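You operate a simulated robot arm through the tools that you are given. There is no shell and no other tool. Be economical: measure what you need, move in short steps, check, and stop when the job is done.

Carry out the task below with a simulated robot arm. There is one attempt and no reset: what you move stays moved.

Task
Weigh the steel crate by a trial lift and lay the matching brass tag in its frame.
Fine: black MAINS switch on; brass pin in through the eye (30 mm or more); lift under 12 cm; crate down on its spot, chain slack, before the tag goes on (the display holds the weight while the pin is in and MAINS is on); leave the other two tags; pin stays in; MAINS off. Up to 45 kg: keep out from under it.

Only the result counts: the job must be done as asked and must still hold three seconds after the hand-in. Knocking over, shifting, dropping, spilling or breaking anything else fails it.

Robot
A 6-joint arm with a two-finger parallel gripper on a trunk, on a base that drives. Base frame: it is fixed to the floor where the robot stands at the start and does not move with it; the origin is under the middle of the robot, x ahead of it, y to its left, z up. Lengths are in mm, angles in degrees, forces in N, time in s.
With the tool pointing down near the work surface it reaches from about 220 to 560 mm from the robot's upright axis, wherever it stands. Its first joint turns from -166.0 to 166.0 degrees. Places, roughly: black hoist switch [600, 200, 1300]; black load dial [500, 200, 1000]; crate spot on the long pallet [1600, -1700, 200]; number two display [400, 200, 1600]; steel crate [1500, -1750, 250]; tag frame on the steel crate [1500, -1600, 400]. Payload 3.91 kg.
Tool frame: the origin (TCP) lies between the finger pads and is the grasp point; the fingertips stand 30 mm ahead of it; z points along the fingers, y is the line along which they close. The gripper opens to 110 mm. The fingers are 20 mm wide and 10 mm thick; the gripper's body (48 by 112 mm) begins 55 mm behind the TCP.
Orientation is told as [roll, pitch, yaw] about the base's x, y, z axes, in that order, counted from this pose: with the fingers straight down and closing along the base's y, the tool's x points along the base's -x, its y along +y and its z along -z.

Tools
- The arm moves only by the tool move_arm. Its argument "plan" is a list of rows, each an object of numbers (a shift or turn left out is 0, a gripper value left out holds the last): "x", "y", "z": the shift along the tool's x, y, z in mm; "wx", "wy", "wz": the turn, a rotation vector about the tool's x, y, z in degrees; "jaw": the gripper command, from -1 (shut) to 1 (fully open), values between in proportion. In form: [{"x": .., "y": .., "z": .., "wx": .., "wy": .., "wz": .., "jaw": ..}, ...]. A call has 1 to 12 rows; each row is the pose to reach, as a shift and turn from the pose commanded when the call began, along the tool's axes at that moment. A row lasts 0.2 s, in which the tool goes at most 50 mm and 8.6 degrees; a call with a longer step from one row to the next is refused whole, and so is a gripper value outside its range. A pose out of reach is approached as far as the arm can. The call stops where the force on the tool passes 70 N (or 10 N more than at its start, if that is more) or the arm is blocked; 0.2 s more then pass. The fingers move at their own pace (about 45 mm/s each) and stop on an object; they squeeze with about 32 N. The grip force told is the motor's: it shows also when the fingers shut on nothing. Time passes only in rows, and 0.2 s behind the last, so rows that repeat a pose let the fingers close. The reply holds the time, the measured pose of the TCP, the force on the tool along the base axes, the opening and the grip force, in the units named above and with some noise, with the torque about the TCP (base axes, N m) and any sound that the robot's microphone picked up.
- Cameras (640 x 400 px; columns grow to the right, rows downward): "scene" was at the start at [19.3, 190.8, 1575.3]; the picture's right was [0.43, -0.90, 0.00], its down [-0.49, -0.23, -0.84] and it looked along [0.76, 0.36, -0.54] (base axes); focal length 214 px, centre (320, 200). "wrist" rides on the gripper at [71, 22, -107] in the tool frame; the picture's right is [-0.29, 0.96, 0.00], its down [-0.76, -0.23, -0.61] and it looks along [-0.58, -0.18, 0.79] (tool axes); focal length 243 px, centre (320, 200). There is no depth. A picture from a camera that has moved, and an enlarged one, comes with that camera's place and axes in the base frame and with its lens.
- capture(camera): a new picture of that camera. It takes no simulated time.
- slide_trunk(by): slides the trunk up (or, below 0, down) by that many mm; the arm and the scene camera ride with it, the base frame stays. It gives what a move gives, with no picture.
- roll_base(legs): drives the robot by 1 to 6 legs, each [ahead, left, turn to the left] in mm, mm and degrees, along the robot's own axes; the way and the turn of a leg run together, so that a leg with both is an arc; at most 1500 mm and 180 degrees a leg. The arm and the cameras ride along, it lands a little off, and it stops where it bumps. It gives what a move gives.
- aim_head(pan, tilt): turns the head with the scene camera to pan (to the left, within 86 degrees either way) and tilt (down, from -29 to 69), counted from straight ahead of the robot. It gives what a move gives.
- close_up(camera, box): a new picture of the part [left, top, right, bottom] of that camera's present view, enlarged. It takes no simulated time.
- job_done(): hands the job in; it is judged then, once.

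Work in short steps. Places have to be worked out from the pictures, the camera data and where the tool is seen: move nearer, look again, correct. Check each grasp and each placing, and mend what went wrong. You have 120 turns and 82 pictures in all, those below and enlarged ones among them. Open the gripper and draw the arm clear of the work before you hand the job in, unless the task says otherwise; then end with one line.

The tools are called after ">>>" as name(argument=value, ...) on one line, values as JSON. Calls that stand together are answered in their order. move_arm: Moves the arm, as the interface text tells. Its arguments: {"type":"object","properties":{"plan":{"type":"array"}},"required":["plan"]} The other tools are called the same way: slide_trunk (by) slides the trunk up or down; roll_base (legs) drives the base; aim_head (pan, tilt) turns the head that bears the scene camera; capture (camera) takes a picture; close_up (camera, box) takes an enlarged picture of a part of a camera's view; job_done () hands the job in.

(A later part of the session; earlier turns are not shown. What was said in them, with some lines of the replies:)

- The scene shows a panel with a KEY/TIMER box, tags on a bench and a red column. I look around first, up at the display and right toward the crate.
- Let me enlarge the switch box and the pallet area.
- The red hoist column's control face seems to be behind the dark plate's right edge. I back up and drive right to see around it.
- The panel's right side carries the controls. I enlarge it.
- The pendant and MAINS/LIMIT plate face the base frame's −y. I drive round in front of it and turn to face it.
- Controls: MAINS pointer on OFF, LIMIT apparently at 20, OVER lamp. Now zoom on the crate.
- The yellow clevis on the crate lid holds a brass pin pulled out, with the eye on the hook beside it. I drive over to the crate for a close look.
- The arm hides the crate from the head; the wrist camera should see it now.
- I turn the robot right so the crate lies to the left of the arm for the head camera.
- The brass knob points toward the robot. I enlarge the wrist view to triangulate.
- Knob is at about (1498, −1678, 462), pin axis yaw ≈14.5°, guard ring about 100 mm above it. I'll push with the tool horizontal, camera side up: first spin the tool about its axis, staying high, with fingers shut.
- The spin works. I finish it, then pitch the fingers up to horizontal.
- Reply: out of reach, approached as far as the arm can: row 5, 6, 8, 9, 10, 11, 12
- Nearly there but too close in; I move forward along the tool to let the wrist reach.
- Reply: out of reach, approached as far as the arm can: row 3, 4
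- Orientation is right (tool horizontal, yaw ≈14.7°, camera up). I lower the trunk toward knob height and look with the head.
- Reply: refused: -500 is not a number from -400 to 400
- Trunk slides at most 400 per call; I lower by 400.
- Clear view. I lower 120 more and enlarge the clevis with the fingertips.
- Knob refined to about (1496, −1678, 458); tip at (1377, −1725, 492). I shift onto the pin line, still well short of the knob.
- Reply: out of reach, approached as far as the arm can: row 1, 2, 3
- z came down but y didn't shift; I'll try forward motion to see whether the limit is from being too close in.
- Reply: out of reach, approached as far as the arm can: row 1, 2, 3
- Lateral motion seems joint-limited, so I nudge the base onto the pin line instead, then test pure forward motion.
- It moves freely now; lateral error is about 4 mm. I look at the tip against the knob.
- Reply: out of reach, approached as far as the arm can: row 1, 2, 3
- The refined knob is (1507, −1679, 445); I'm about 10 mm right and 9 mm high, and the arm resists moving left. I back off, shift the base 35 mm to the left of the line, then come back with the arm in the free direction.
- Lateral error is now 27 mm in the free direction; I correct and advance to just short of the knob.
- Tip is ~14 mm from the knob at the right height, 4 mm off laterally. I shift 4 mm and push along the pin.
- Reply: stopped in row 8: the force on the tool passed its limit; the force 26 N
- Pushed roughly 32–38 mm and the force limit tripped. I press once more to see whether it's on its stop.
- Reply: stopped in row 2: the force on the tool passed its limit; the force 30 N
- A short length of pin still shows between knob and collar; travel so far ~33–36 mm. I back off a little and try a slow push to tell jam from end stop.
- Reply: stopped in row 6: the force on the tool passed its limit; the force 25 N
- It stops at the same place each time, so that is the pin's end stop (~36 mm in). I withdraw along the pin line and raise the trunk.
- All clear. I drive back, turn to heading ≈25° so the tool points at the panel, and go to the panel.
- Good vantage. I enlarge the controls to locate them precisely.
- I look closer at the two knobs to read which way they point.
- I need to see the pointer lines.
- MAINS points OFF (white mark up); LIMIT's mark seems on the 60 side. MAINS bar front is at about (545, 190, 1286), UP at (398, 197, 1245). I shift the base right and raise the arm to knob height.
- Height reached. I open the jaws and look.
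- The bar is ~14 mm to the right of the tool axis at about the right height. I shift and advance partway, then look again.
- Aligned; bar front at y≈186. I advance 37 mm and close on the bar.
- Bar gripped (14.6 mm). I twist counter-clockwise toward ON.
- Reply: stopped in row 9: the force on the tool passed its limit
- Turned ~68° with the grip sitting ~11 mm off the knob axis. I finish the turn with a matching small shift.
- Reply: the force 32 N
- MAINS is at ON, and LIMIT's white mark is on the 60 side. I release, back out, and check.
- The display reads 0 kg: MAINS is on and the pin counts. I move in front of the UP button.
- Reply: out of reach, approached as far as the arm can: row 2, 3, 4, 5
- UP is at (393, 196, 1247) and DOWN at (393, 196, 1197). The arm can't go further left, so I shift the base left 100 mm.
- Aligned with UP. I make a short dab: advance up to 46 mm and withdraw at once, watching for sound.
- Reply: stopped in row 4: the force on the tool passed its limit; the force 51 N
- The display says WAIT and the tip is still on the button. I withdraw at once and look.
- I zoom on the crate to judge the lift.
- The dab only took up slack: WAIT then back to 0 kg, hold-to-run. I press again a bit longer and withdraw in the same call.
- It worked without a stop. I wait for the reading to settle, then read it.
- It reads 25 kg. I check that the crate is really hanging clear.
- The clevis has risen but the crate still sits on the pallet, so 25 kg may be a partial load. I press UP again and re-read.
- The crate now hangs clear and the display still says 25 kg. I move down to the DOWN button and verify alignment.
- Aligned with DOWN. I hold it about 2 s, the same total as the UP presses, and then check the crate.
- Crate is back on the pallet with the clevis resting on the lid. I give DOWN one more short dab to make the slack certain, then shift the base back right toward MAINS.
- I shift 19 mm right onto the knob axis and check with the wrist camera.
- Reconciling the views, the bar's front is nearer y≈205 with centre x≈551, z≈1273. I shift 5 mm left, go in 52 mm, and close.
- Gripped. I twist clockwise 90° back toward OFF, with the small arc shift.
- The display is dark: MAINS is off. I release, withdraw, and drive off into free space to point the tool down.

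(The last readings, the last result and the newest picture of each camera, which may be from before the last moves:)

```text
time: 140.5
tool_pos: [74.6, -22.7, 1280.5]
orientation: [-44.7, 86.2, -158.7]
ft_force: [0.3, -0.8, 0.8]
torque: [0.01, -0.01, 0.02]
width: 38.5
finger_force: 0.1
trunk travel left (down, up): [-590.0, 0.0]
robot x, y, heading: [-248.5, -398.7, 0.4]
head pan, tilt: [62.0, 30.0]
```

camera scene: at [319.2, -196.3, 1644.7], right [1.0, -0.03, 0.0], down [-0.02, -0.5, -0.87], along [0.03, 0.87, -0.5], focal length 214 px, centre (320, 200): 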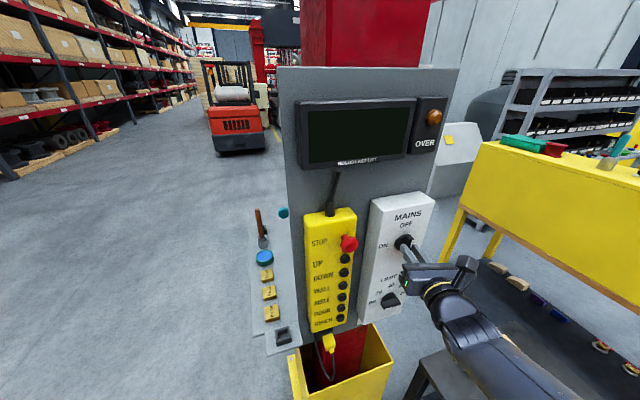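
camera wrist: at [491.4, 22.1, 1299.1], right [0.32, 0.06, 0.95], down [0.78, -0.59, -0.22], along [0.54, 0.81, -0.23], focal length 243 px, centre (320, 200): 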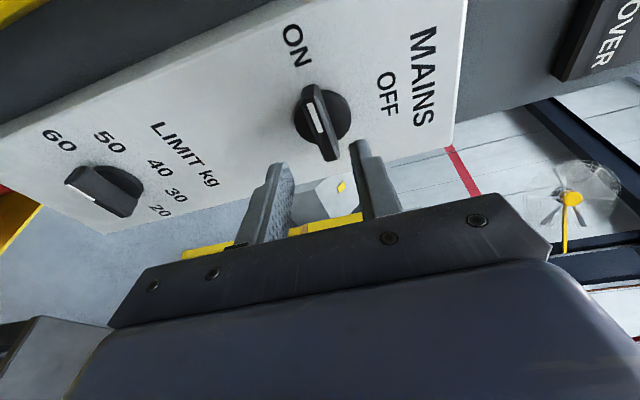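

MAINS mark is up at OFF. The frame lies close under the guard ring, so I'll carry the tag with the tool only ~30° down, approaching along the crate axis; the 25 kg tag is near (119, 426, 921). I turn to −50° and drive to the shelf side in the arm configuration that worked at the crate.

>>> roll_base(legs=[[0, 0, -50.2], [-797, 340, 0]])

>>> slide_trunk(by=-230)

>>> move_arm(plan=[{"wy": -8, "jaw": 0.25}, {"wy": -16, "jaw": 0.25}, {"wy": -24, "jaw": 0.25}, {"wy": -26, "jaw": 0.25}])

>>> capture(camera="wrist")

```text
time: 147.4
tool_pos: [-16.3, 446.8, 1281.3]
orientation: [-44.5, 86.2, 153.3]
ft_force: [-0.7, 0.4, -0.7]
torque: [-0.01, 0.0, -0.01]
width: 38.5
finger_force: 0.1
trunk travel left (down, up): [-590.0, 0.0]
robot x, y, heading: [-511.2, 436.3, -48.2]
head pan, tilt: [62.0, 30.0]
```

```text
time: 149.8
tool_pos: [-18.2, 444.6, 1049.9]
orientation: [-44.5, 86.2, 153.1]
ft_force: [0.3, -0.4, -0.2]
torque: [-0.01, 0.01, 0.0]
width: 38.6
finger_force: 0.0
trunk travel left (down, up): [-360.0, 230.0]
robot x, y, heading: [-511.7, 439.7, -48.4]
head pan, tilt: [62.0, 30.0]
```

```text
time: 150.8
tool_pos: [-17.9, 446.7, 1049.7]
orientation: [-5.5, 61.2, -167.2]
ft_force: [0.0, -0.2, 0.6]
torque: [0.02, 0.0, 0.02]
width: 68.7
finger_force: 0.0
trunk travel left (down, up): [-360.0, 230.0]
robot x, y, heading: [-505.6, 436.0, -48.5]
head pan, tilt: [62.0, 30.0]
```

```text
11 pictures are left
camera wrist: at [-65.5, 403.4, 1162.5], right [0.15, -0.94, -0.3], down [-0.93, -0.04, -0.36], along [0.33, 0.33, -0.88], focal length 243 px, centre (320, 200)
```

wrist: 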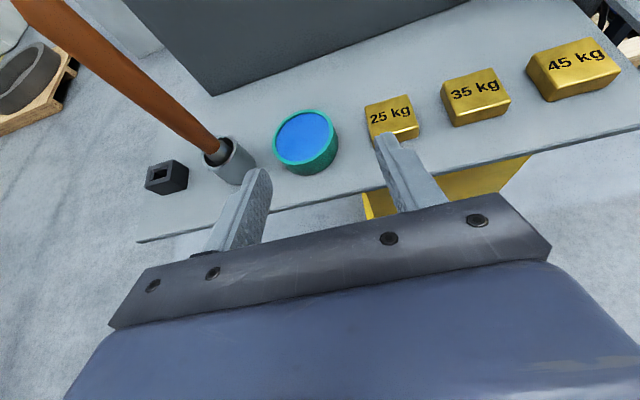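

I see tag, dish and neighbours. I straighten yaw/roll a little and move to just before and above the 25 kg tag.

>>> move_arm(plan=[{"wx": -1.3, "wz": -0.8, "y": 25, "z": 25, "x": -3}, {"wx": -2.6, "wz": -1.6, "y": 50, "z": 60, "x": -6}, {"wx": -2.6, "wz": -1.6, "y": 67, "z": 95, "x": -9}, {"wx": -2.6, "wz": -1.6, "y": 67, "z": 102, "x": -9}, {"wx": -2.6, "wz": -1.6, "y": 67, "z": 102, "x": -9}])

>>> capture(camera="wrist")

```text
time: 152.0
tool_pos: [85.2, 409.1, 991.1]
orientation: [0.0, 61.2, -163.8]
ft_force: [-0.1, -0.5, 0.5]
torque: [0.0, -0.02, -0.04]
width: 68.8
finger_force: 0.1
trunk travel left (down, up): [-360.0, 230.0]
robot x, y, heading: [-508.2, 436.7, -48.4]
head pan, tilt: [62.0, 30.0]
```

```text
10 pictures are left
camera wrist: at [33.8, 373.5, 1104.9], right [0.13, -0.96, -0.25], down [-0.93, -0.03, -0.37], along [0.35, 0.29, -0.89], focal length 243 px, centre (320, 200)
```

wrist: 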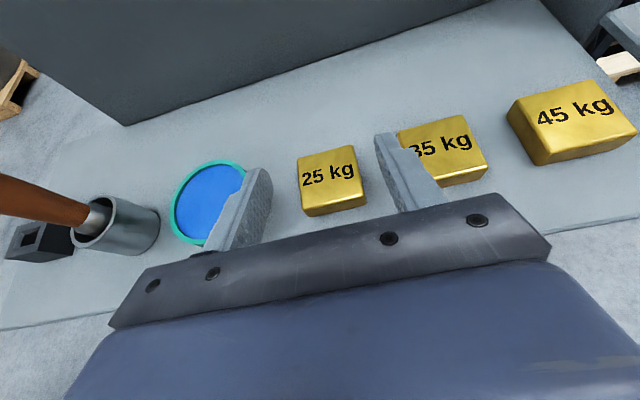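

Tag top is at about z 950, 44 mm wide and centred on the tool; gaps on both sides are ample. I go down over it and close.

>>> move_arm(plan=[{"x": -9, "z": 13}, {"x": -18, "z": 26}, {"x": -18, "z": 26}, {"x": -18, "z": 26, "jaw": -1}, {"x": -18, "z": 26, "jaw": -1}, {"x": -18, "z": 26, "jaw": -1}, {"x": -18, "z": 26, "jaw": -1}])

>>> capture(camera="wrist")

```text
time: 153.6
tool_pos: [95.7, 415.4, 963.2]
orientation: [-0.1, 61.1, -163.9]
ft_force: [0.2, -0.3, -1.2]
torque: [-0.01, -0.03, -0.03]
width: 0.0
finger_force: 18.9
trunk travel left (down, up): [-360.0, 230.0]
robot x, y, heading: [-512.2, 436.9, -48.6]
head pan, tilt: [62.0, 30.0]
```

```text
9 pictures are left
camera wrist: at [46.1, 378.8, 1076.6], right [0.13, -0.96, -0.25], down [-0.93, -0.03, -0.37], along [0.35, 0.29, -0.89], focal length 243 px, centre (320, 200)
```

wrist: 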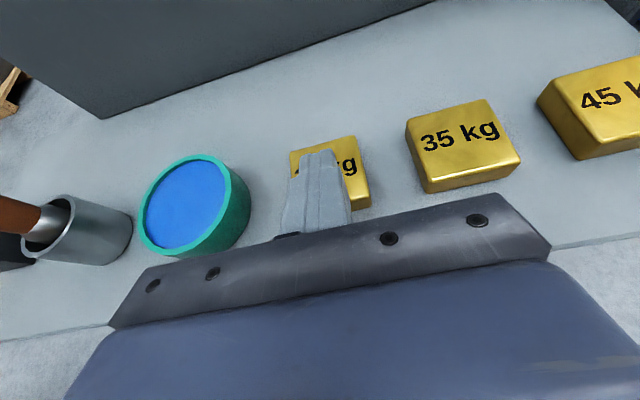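

The jaws closed above the tag; rescaling from the motion puts its top nearer z 927 and centre (130, 425.6). I reopen, go lower and further, and close again.

>>> move_arm(plan=[{"jaw": 0.25}, {"jaw": 0.25}, {"jaw": 0.25}, {"jaw": 0.25}, {"x": -5, "z": 14, "jaw": 0.25}, {"x": -10, "z": 27, "jaw": 0.25}, {"x": -10, "z": 27, "jaw": 0.25}, {"x": -10, "z": 27, "jaw": -1}, {"x": -10, "z": 27, "jaw": -1}, {"x": -10, "z": 27, "jaw": -1}, {"x": -10, "z": 27, "jaw": -1}])

```text
time: 156.0
tool_pos: [112.6, 420.8, 943.0]
orientation: [0.0, 61.4, -163.8]
ft_force: [1.8, -2.6, 18.1]
torque: [-0.02, -0.36, 0.02]
width: 49.4
finger_force: 31.7
trunk travel left (down, up): [-360.0, 230.0]
robot x, y, heading: [-513.2, 435.3, -48.3]
head pan, tilt: [62.0, 30.0]
```

Gripped at 49.4 mm. I lift 40 mm straight up and check the hold.

>>> move_arm(plan=[{"x": 9, "z": -5}, {"x": 20, "z": -11}, {"x": 35, "z": -19}, {"x": 35, "z": -19}])

>>> capture(camera="wrist")

```text
time: 157.0
tool_pos: [113.6, 419.6, 980.9]
orientation: [0.0, 61.2, -163.9]
ft_force: [0.6, 0.0, 0.4]
torque: [0.01, 0.0, 0.0]
width: 0.1
finger_force: 32.4
trunk travel left (down, up): [-360.0, 230.0]
robot x, y, heading: [-511.6, 433.9, -48.4]
head pan, tilt: [62.0, 30.0]
```

```text
8 pictures are left
camera wrist: at [62.9, 382.1, 1094.6], right [0.13, -0.96, -0.25], down [-0.93, -0.03, -0.37], along [0.35, 0.29, -0.89], focal length 243 px, centre (320, 200)
```

wrist: 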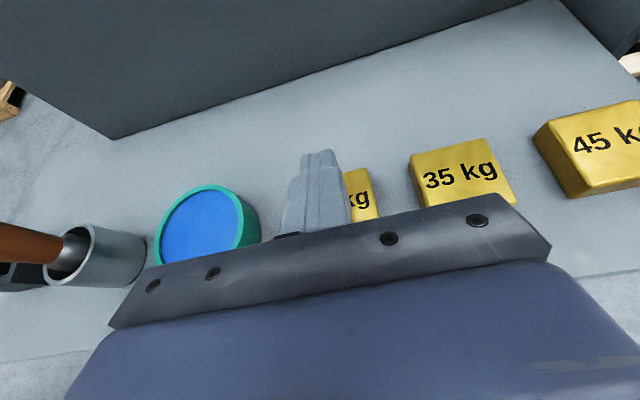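

It slipped off — probably riding on the tag's bevelled upper edge. I reopen, go straight down to the former height and read the force before closing.

>>> move_arm(plan=[{"jaw": 0.25}, {"jaw": 0.25}, {"jaw": 0.25}, {"jaw": 0.25}, {"x": -12, "z": 7}, {"x": -24, "z": 13}, {"x": -33, "z": 18}, {"x": -33, "z": 18}])

>>> capture(camera="wrist")

```text
time: 158.8
tool_pos: [114.6, 419.6, 943.3]
orientation: [-0.1, 61.4, -164.0]
ft_force: [-0.6, 0.8, 2.6]
torque: [-0.09, -0.08, -0.03]
width: 68.6
finger_force: 0.0
trunk travel left (down, up): [-360.0, 230.0]
robot x, y, heading: [-509.8, 435.7, -48.5]
head pan, tilt: [62.0, 30.0]
```

```text
7 pictures are left
camera wrist: at [64.0, 382.9, 1056.5], right [0.13, -0.96, -0.26], down [-0.93, -0.03, -0.37], along [0.35, 0.29, -0.89], focal length 243 px, centre (320, 200)
```

wrist: 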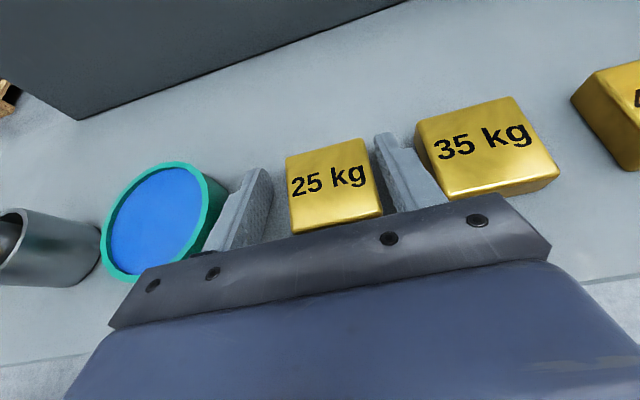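

The tips just reach the shelf with the tag centred between them. I shift 6 mm back, 4 mm sideways and a touch lower, close longer, then lift slowly.

>>> move_arm(plan=[{"x": -3, "y": 4, "z": -4}, {"x": -5, "y": 4, "z": -4}, {"x": -5, "y": 4, "z": -4, "jaw": -1}, {"x": -5, "y": 4, "z": -4, "jaw": -1}, {"x": -5, "y": 4, "z": -4, "jaw": -1}, {"x": -5, "y": 4, "z": -4, "jaw": -1}, {"x": -5, "y": 4, "z": -4, "jaw": -1}, {"x": -5, "y": 4, "z": -4, "jaw": -1}])

>>> move_arm(plan=[{"x": 2, "z": -1}, {"x": 4, "z": -2}, {"x": 6, "z": -3}, {"x": 8, "z": -4}, {"x": 10, "z": -5}])

```text
time: 160.6
tool_pos: [110.4, 414.9, 941.9]
orientation: [0.0, 61.4, -163.8]
ft_force: [0.6, 1.4, 25.5]
torque: [0.37, -0.5, 0.02]
width: 49.7
finger_force: 32.2
trunk travel left (down, up): [-360.0, 230.0]
robot x, y, heading: [-512.1, 435.7, -48.4]
head pan, tilt: [62.0, 30.0]
```

```text
time: 161.8
tool_pos: [111.3, 415.2, 950.8]
orientation: [-0.1, 61.1, -163.9]
ft_force: [0.1, -0.1, -0.8]
torque: [0.03, 0.02, 0.03]
width: 49.9
finger_force: 32.3
trunk travel left (down, up): [-360.0, 230.0]
robot x, y, heading: [-510.8, 437.7, -48.5]
head pan, tilt: [62.0, 30.0]
```

Still 49.9 mm wide after 9 mm of lift. I go on slowly.

>>> move_arm(plan=[{"x": 4, "z": -2}, {"x": 8, "z": -4}, {"x": 13, "z": -7}, {"x": 18, "z": -10}, {"x": 25, "z": -14}, {"x": 35, "z": -19}])

>>> capture(camera="wrist")

```text
time: 163.2
tool_pos: [111.9, 415.0, 991.4]
orientation: [-0.1, 61.3, -164.0]
ft_force: [0.0, 0.1, -1.8]
torque: [0.02, 0.02, 0.01]
width: 49.8
finger_force: 32.1
trunk travel left (down, up): [-360.0, 230.0]
robot x, y, heading: [-510.6, 439.1, -48.5]
head pan, tilt: [62.0, 30.0]
```

```text
6 pictures are left
camera wrist: at [61.3, 378.4, 1104.2], right [0.13, -0.96, -0.26], down [-0.93, -0.03, -0.37], along [0.35, 0.29, -0.89], focal length 243 px, centre (320, 200)
```

wrist: 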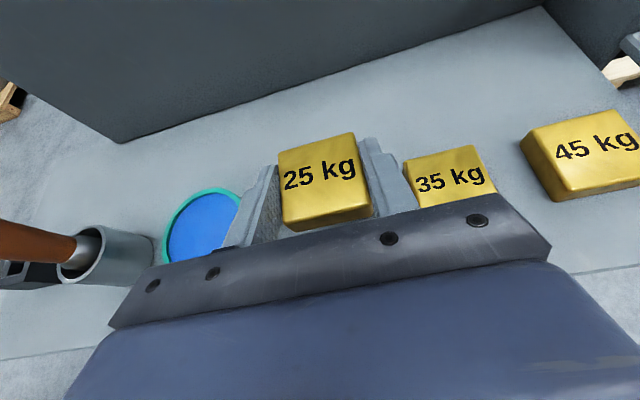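

The tag is held, centred ~10 mm ahead of the TCP. I retract the arm horizontally, raise the trunk and drive back around toward the crate.

>>> move_arm(plan=[{"x": -14, "z": -25}, {"x": -28, "z": -50}, {"x": -42, "z": -76}, {"x": -55, "z": -101}, {"x": -55, "z": -101}])

>>> slide_trunk(by=80)

>>> roll_base(legs=[[0, 0, -1.5], [777.5, -652.6, 0], [777.5, -652.6, 0]])

```text
time: 164.4
tool_pos: [-0.6, 382.8, 990.0]
orientation: [-0.1, 61.2, -163.9]
ft_force: [0.1, -0.7, -0.7]
torque: [0.01, 0.0, 0.0]
width: 49.9
finger_force: 32.0
trunk travel left (down, up): [-360.0, 230.0]
robot x, y, heading: [-512.6, 437.5, -48.7]
head pan, tilt: [62.0, 30.0]
```

```text
time: 165.6
tool_pos: [-0.9, 383.4, 1070.6]
orientation: [0.0, 61.1, -163.8]
ft_force: [-0.1, -0.1, -0.2]
torque: [0.0, 0.02, -0.01]
width: 49.6
finger_force: 32.1
trunk travel left (down, up): [-440.0, 150.0]
robot x, y, heading: [-508.6, 438.2, -48.6]
head pan, tilt: [62.0, 30.0]
```

```text
time: 175.9
tool_pos: [31.6, -1626.5, 1071.2]
orientation: [0.0, 61.2, -164.7]
ft_force: [-0.3, 0.1, -1.1]
torque: [0.01, 0.0, 0.0]
width: 49.7
finger_force: 31.5
trunk travel left (down, up): [-440.0, 150.0]
robot x, y, heading: [-474.4, -1566.0, -49.0]
head pan, tilt: [62.0, 30.0]
```

Tool yaw is 15.3°, matching the crate. I drive the last leg to a pre-approach point in front of the frame.

>>> roll_base(legs=[[867, 984, 0]])

>>> slide_trunk(by=-400)

>>> aim_head(pan=50, tilt=50)

```text
time: 182.5
tool_pos: [1351.8, -1594.1, 1070.9]
orientation: [-0.2, 61.2, -162.3]
ft_force: [0.6, 0.4, -1.4]
torque: [-0.02, 0.01, 0.03]
width: 49.7
finger_force: 32.2
trunk travel left (down, up): [-440.0, 150.0]
robot x, y, heading: [842.0, -1555.9, -46.6]
head pan, tilt: [62.0, 30.0]
```

```text
time: 186.4
tool_pos: [1352.0, -1593.3, 670.0]
orientation: [-0.1, 61.2, -162.3]
ft_force: [-1.0, 0.3, -1.3]
torque: [0.0, 0.05, -0.01]
width: 49.6
finger_force: 31.5
trunk travel left (down, up): [-40.0, 550.0]
robot x, y, heading: [840.7, -1555.5, -46.7]
head pan, tilt: [62.0, 30.0]
```

```text
time: 187.2
tool_pos: [1352.9, -1594.2, 670.8]
orientation: [0.0, 61.2, -162.4]
ft_force: [-0.1, 0.2, -1.6]
torque: [-0.01, 0.03, -0.02]
width: 49.7
finger_force: 32.4
trunk travel left (down, up): [-40.0, 550.0]
robot x, y, heading: [842.8, -1556.6, -47.1]
head pan, tilt: [50.0, 50.0]
```

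Yaw drifted to 17.7°; I turn 3° back and trim the position, then look.

>>> roll_base(legs=[[0, 0, -3], [11, -18, 0]])

>>> close_up(camera="scene", box=[280, 90, 440, 270])

```text
time: 188.4
tool_pos: [1343.3, -1641.0, 671.2]
orientation: [0.0, 61.2, -165.3]
ft_force: [0.2, 0.6, -1.3]
torque: [0.01, 0.01, -0.02]
width: 49.4
finger_force: 32.0
trunk travel left (down, up): [-40.0, 550.0]
robot x, y, heading: [832.7, -1576.2, -49.8]
head pan, tilt: [50.0, 50.0]
```

```text
2.22 times, centred on (360, 180) of scene
camera zoom: at [987.8, -1430.3, 1065.2], right [0.0, -1.0, 0.0], down [-0.77, 0.0, -0.64], along [0.64, 0.0, -0.77], focal length 477 px, centre (231, 244)
```

zoom: 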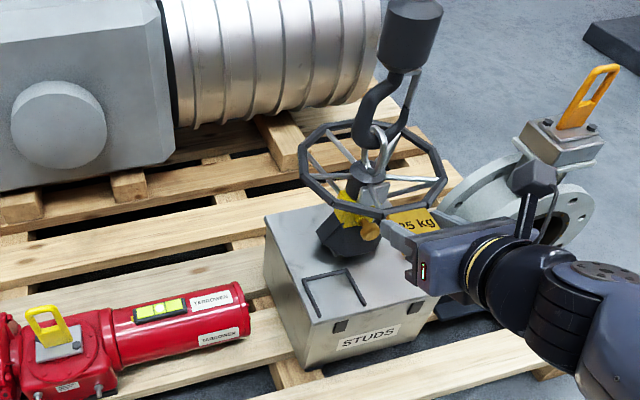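

All well: TCP at (1343, −1641, 671), yaw 14.7°; frame centre ≈(1454, −1607), about 80 mm square. I descend in front of the crate to clear under the ring before moving in.

>>> slide_trunk(by=-38)

>>> move_arm(plan=[{"x": -35, "z": 19}, {"x": -70, "z": 38}, {"x": -105, "z": 58}, {"x": -140, "z": 77}, {"x": -160, "z": 88}, {"x": -160, "z": 88}])

```text
time: 189.2
tool_pos: [1342.7, -1641.1, 632.6]
orientation: [-0.1, 61.1, -165.3]
ft_force: [-0.2, 1.0, -1.0]
torque: [0.0, -0.01, 0.02]
width: 49.7
finger_force: 32.2
trunk travel left (down, up): [-2.0, 588.0]
robot x, y, heading: [834.3, -1576.7, -49.8]
head pan, tilt: [50.0, 50.0]
```

```text
time: 190.6
tool_pos: [1342.5, -1641.2, 450.1]
orientation: [0.0, 61.2, -165.3]
ft_force: [-0.4, 0.1, -1.4]
torque: [0.01, 0.0, 0.04]
width: 49.6
finger_force: 32.0
trunk travel left (down, up): [-2.0, 588.0]
robot x, y, heading: [833.9, -1576.2, -49.9]
head pan, tilt: [50.0, 50.0]
```

Now forward 106 mm at this height over the frame, then a look.

>>> move_arm(plan=[{"x": 17, "y": -2, "z": 31}, {"x": 34, "y": -4, "z": 62}, {"x": 51, "y": -6, "z": 93}, {"x": 51, "y": -6, "z": 93}])

>>> close_up(camera="scene", box=[300, 150, 400, 250])

```text
time: 191.6
tool_pos: [1447.3, -1605.9, 447.8]
orientation: [-0.1, 61.2, -165.4]
ft_force: [-0.5, 0.6, -1.3]
torque: [0.0, 0.03, 0.02]
width: 49.5
finger_force: 32.2
trunk travel left (down, up): [-2.0, 588.0]
robot x, y, heading: [831.1, -1573.2, -49.7]
head pan, tilt: [50.0, 50.0]
```

```text
4.00 times, centred on (350, 200) of scene
camera zoom: at [987.8, -1430.3, 1027.2], right [0.0, -1.0, 0.0], down [-0.77, 0.0, -0.64], along [0.64, 0.0, -0.77], focal length 858 px, centre (200, 200)
```

zoom: 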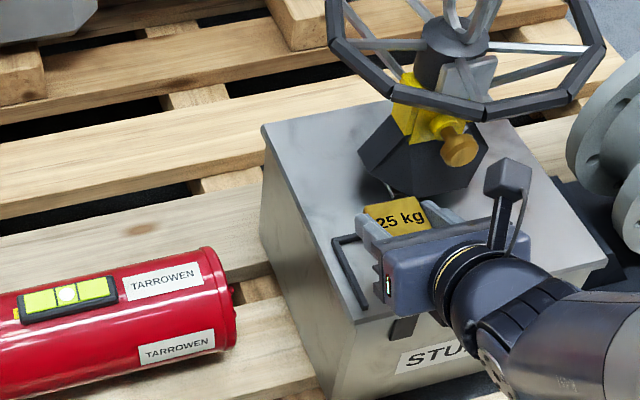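

Tag sits about 6 mm too far forward; I correct, and lower to just above the lid.

>>> move_arm(plan=[{"x": -3, "z": -5}, {"x": -19, "z": 4}, {"x": -34, "z": 12}, {"x": -34, "z": 12}])

>>> move_arm(plan=[{"x": -2, "z": 1}, {"x": -3.5, "z": 2}, {"x": -5.3, "z": 3}])

```text
time: 192.6
tool_pos: [1438.7, -1609.4, 414.2]
orientation: [-0.1, 61.2, -165.4]
ft_force: [0.1, -0.2, -1.0]
torque: [0.03, -0.01, -0.02]
width: 49.8
finger_force: 32.1
trunk travel left (down, up): [-2.0, 588.0]
robot x, y, heading: [833.0, -1575.3, -49.8]
head pan, tilt: [50.0, 50.0]
```

```text
time: 193.4
tool_pos: [1438.1, -1610.7, 408.2]
orientation: [0.0, 61.2, -165.3]
ft_force: [0.1, 0.4, -2.0]
torque: [0.01, 0.0, -0.01]
width: 49.8
finger_force: 31.6
trunk travel left (down, up): [-2.0, 588.0]
robot x, y, heading: [831.1, -1571.7, -49.9]
head pan, tilt: [50.0, 50.0]
```

No contact yet. I nudge 4 mm forward and lower further in small steps.

>>> move_arm(plan=[{"x": 0, "z": 4}, {"x": -1.5, "z": 5}, {"x": -3.5, "z": 6}, {"x": -3.5, "z": 6}])

>>> move_arm(plan=[{"x": -1.8, "z": 1}, {"x": -3.5, "z": 2}, {"x": -3.5, "z": 2}])

```text
time: 194.4
tool_pos: [1442.4, -1608.3, 401.8]
orientation: [-0.2, 61.2, -165.3]
ft_force: [0.9, -0.9, -1.5]
torque: [0.03, 0.0, 0.0]
width: 50.0
finger_force: 32.2
trunk travel left (down, up): [-2.0, 588.0]
robot x, y, heading: [834.0, -1572.7, -49.7]
head pan, tilt: [50.0, 50.0]
```

```text
time: 195.2
tool_pos: [1441.8, -1607.3, 399.1]
orientation: [0.0, 61.2, -165.4]
ft_force: [-0.1, 0.1, -1.7]
torque: [-0.01, 0.01, 0.02]
width: 49.6
finger_force: 32.1
trunk travel left (down, up): [-2.0, 588.0]
robot x, y, heading: [833.6, -1576.2, -50.0]
head pan, tilt: [50.0, 50.0]
```

Still free; lid must be lower (~375). I continue with two small steps.

>>> move_arm(plan=[{"x": -1.5, "z": 2}, {"x": -3, "z": 3.5}, {"x": -3, "z": 3.5}])

>>> move_arm(plan=[{"x": -1.8, "z": 1}, {"x": -3.5, "z": 2}, {"x": -3.5, "z": 2}])

>>> close_up(camera="scene", box=[310, 170, 380, 230])

```text
time: 196.0
tool_pos: [1442.3, -1607.5, 393.5]
orientation: [0.0, 61.1, -165.3]
ft_force: [0.5, 0.2, -1.4]
torque: [0.01, 0.02, -0.02]
width: 49.7
finger_force: 32.0
trunk travel left (down, up): [-2.0, 588.0]
robot x, y, heading: [833.9, -1573.0, -49.9]
head pan, tilt: [50.0, 50.0]
```

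```text
time: 196.8
tool_pos: [1443.0, -1607.4, 390.4]
orientation: [-0.2, 61.3, -165.3]
ft_force: [0.1, 0.8, -1.0]
torque: [0.02, 0.02, 0.0]
width: 49.5
finger_force: 32.2
trunk travel left (down, up): [-2.0, 588.0]
robot x, y, heading: [835.1, -1576.5, -49.9]
head pan, tilt: [50.0, 50.0]
```

```text
6.67 times, centred on (345, 200) of scene
camera zoom: at [987.8, -1430.3, 1027.2], right [0.0, -1.0, 0.0], down [-0.77, 0.0, -0.64], along [0.64, 0.0, -0.77], focal length 1430 px, centre (153, 200)
```

zoom: 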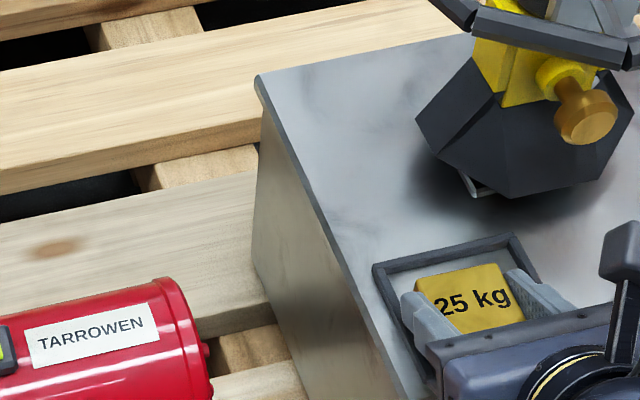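

The tag is hovering inside the frame, slightly left and with more gap at the back. I trim 5 mm forward and 4 mm right, then lower to contact.

>>> move_arm(plan=[{"x": 1, "y": 2, "z": 2}, {"x": 2.4, "y": 4, "z": 4.4}, {"x": 0.6, "y": 4, "z": 5.4}, {"x": -1, "y": 4, "z": 6.3}, {"x": -1, "y": 4, "z": 6.3}])

>>> move_arm(plan=[{"x": -1.8, "z": 1}, {"x": -3.5, "z": 2}, {"x": -3.5, "z": 2}])

```text
time: 198.0
tool_pos: [1449.1, -1611.8, 385.7]
orientation: [-0.1, 61.2, -165.3]
ft_force: [0.8, -0.1, -0.8]
torque: [0.02, 0.05, 0.03]
width: 49.7
finger_force: 32.5
trunk travel left (down, up): [-2.0, 588.0]
robot x, y, heading: [833.9, -1574.9, -49.6]
head pan, tilt: [50.0, 50.0]
```

```text
time: 198.8
tool_pos: [1448.5, -1611.3, 381.3]
orientation: [0.0, 61.2, -165.4]
ft_force: [0.8, 0.8, -1.3]
torque: [-0.03, -0.01, 0.02]
width: 49.5
finger_force: 31.9
trunk travel left (down, up): [-2.0, 588.0]
robot x, y, heading: [834.9, -1574.2, -49.9]
head pan, tilt: [50.0, 50.0]
```

Still no contact; I keep lowering in 4 mm steps.

>>> move_arm(plan=[{"x": -1.8, "z": 1}, {"x": -3.5, "z": 2}, {"x": -3.5, "z": 2}])

>>> move_arm(plan=[{"x": -1, "z": 0.5}, {"x": -2, "z": 1}, {"x": -2.6, "z": 1.5}])

```text
time: 199.6
tool_pos: [1449.3, -1611.5, 378.4]
orientation: [-0.1, 61.2, -165.3]
ft_force: [-0.7, -0.2, 3.0]
torque: [0.02, -0.05, -0.04]
width: 49.5
finger_force: 31.7
trunk travel left (down, up): [-2.0, 588.0]
robot x, y, heading: [833.6, -1573.9, -49.8]
head pan, tilt: [50.0, 50.0]
```

```text
time: 200.4
tool_pos: [1450.8, -1611.0, 378.1]
orientation: [0.1, 61.6, -165.2]
ft_force: [-2.4, -0.2, 19.0]
torque: [0.15, 0.11, -0.02]
width: 49.6
finger_force: 31.7
trunk travel left (down, up): [-2.0, 588.0]
robot x, y, heading: [834.8, -1575.5, -49.8]
head pan, tilt: [50.0, 50.0]
```

Contact at z≈378 (19 N). I ease 1 mm up, open just a few millimetres so the fingers clear the frame bars, and lift off.

>>> move_arm(plan=[{"x": 1.3, "z": -0.7}, {"x": 1.3, "z": -0.7, "jaw": -0.02}, {"x": 1.3, "z": -0.7, "jaw": -0.02}, {"x": 1.3, "z": -0.7, "jaw": -0.02}])

>>> move_arm(plan=[{"x": 4, "z": -2}, {"x": 8, "z": -4}, {"x": 14, "z": -8}, {"x": 25, "z": -14}, {"x": 40, "z": -22}, {"x": 40, "z": -22}])

>>> close_up(camera="scene", box=[310, 170, 380, 230])

```text
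time: 201.4
tool_pos: [1450.4, -1610.7, 378.3]
orientation: [-0.1, 61.4, -165.4]
ft_force: [-1.2, -1.1, 21.1]
torque: [0.12, -0.44, -0.06]
width: 50.4
finger_force: 0.0
trunk travel left (down, up): [-2.0, 588.0]
robot x, y, heading: [834.9, -1578.6, -49.6]
head pan, tilt: [50.0, 50.0]
```

```text
time: 202.8
tool_pos: [1448.1, -1611.7, 422.5]
orientation: [-0.1, 61.2, -165.4]
ft_force: [0.0, 0.0, -0.4]
torque: [-0.01, 0.01, -0.03]
width: 53.9
finger_force: 0.1
trunk travel left (down, up): [-2.0, 588.0]
robot x, y, heading: [831.3, -1576.6, -49.7]
head pan, tilt: [50.0, 50.0]
```

```text
6.67 times, centred on (345, 200) of scene
camera zoom: at [987.7, -1430.3, 1027.2], right [0.0, -1.0, 0.0], down [-0.77, 0.0, -0.64], along [0.64, 0.0, -0.77], focal length 1430 px, centre (153, 200)
```

zoom: 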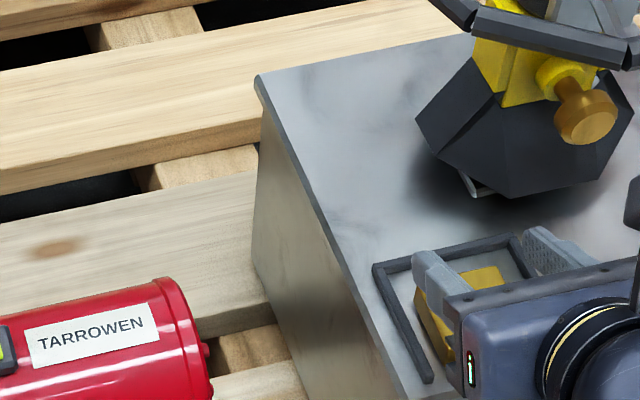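

The tag stays in the frame, released. I withdraw the arm backward and raise it clear.

>>> move_arm(plan=[{"x": -14, "z": -25}, {"x": -28, "z": -50}, {"x": -42, "z": -76}, {"x": -55, "z": -101}, {"x": -55, "z": -101}])

>>> slide_trunk(by=300)

>>> roll_base(legs=[[-130, -153, 0]])

>>> aim_head(pan=45, tilt=45)

>>> capture(camera="scene")

```text
time: 204.0
tool_pos: [1338.5, -1641.1, 422.6]
orientation: [-0.1, 61.2, -165.3]
ft_force: [-0.2, 0.2, -0.3]
torque: [0.0, -0.01, 0.0]
width: 54.0
finger_force: 0.1
trunk travel left (down, up): [-2.0, 588.0]
robot x, y, heading: [833.6, -1574.6, -49.8]
head pan, tilt: [50.0, 50.0]
```

```text
time: 207.0
tool_pos: [1337.8, -1641.6, 721.0]
orientation: [-0.1, 61.2, -165.3]
ft_force: [-0.4, -0.3, 0.1]
torque: [-0.02, 0.0, 0.0]
width: 53.8
finger_force: 0.1
trunk travel left (down, up): [-302.0, 288.0]
robot x, y, heading: [833.0, -1571.4, -49.9]
head pan, tilt: [50.0, 50.0]
```

```text
time: 208.6
tool_pos: [1140.0, -1636.0, 721.4]
orientation: [-0.1, 61.2, -165.4]
ft_force: [-0.1, 0.2, 1.6]
torque: [-0.02, -0.01, 0.02]
width: 53.9
finger_force: 0.0
trunk travel left (down, up): [-302.0, 288.0]
robot x, y, heading: [636.7, -1567.1, -49.7]
head pan, tilt: [50.0, 50.0]
```

```text
time: 209.3
tool_pos: [1139.6, -1634.9, 721.4]
orientation: [-0.1, 61.1, -165.4]
ft_force: [-0.8, 0.2, -0.2]
torque: [0.01, 0.02, -0.01]
width: 53.8
finger_force: 0.0
trunk travel left (down, up): [-302.0, 288.0]
robot x, y, heading: [637.5, -1571.0, -49.8]
head pan, tilt: [45.0, 45.0]
```

```text
1 pictures are left
camera scene: at [793.5, -1431.6, 1334.1], right [-0.08, -1.0, 0.0], down [-0.7, 0.06, -0.71], along [0.7, -0.06, -0.71], focal length 214 px, centre (320, 200)
```

scene: 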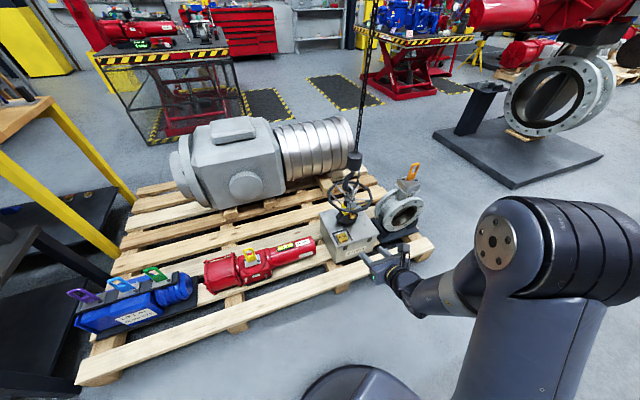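

I use the last picture to check the tag in the frame.

>>> close_up(camera="scene", box=[315, 190, 385, 270])

>>> move_arm(plan=[{"jaw": 0.5}, {"jaw": 1}, {"jaw": 1}])

```text
5.00 times, centred on (350, 230) of scene
camera zoom: at [793.5, -1431.6, 1334.1], right [-0.08, -1.0, 0.0], down [-0.7, 0.06, -0.71], along [0.7, -0.06, -0.71], focal length 1072 px, centre (170, 50)
```

zoom: 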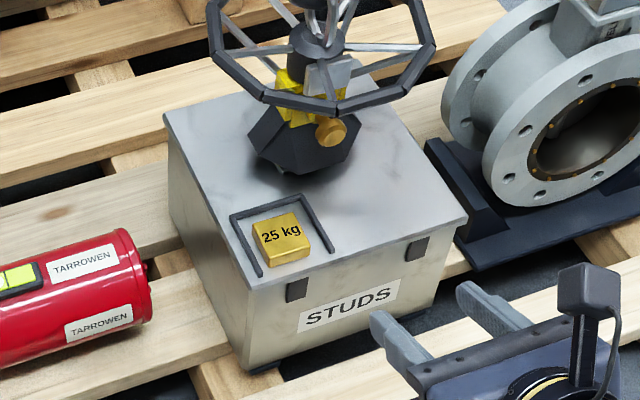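

```text
time: 210.1
tool_pos: [1139.7, -1636.7, 721.7]
orientation: [-0.1, 61.2, -165.5]
ft_force: [0.3, 0.8, 0.1]
torque: [0.03, 0.01, -0.02]
width: 110.1
finger_force: 0.1
trunk travel left (down, up): [-302.0, 288.0]
robot x, y, heading: [634.7, -1568.8, -49.7]
head pan, tilt: [45.0, 45.0]
```

The 25 kg tag lies flat in the frame, the crate is down, the pin is in, MAINS is off and the arm is clear with the gripper open. I hand the job in.

>>> job_done()

```text
The job is handed in.
```

The crate weighed 25 kg on the trial lift, and I handed the job in with the 25 kg tag flat in its frame, the crate back on its spot with the chain slack, the pin in (about 35 mm of travel, judged from the pictures) and MAINS off.
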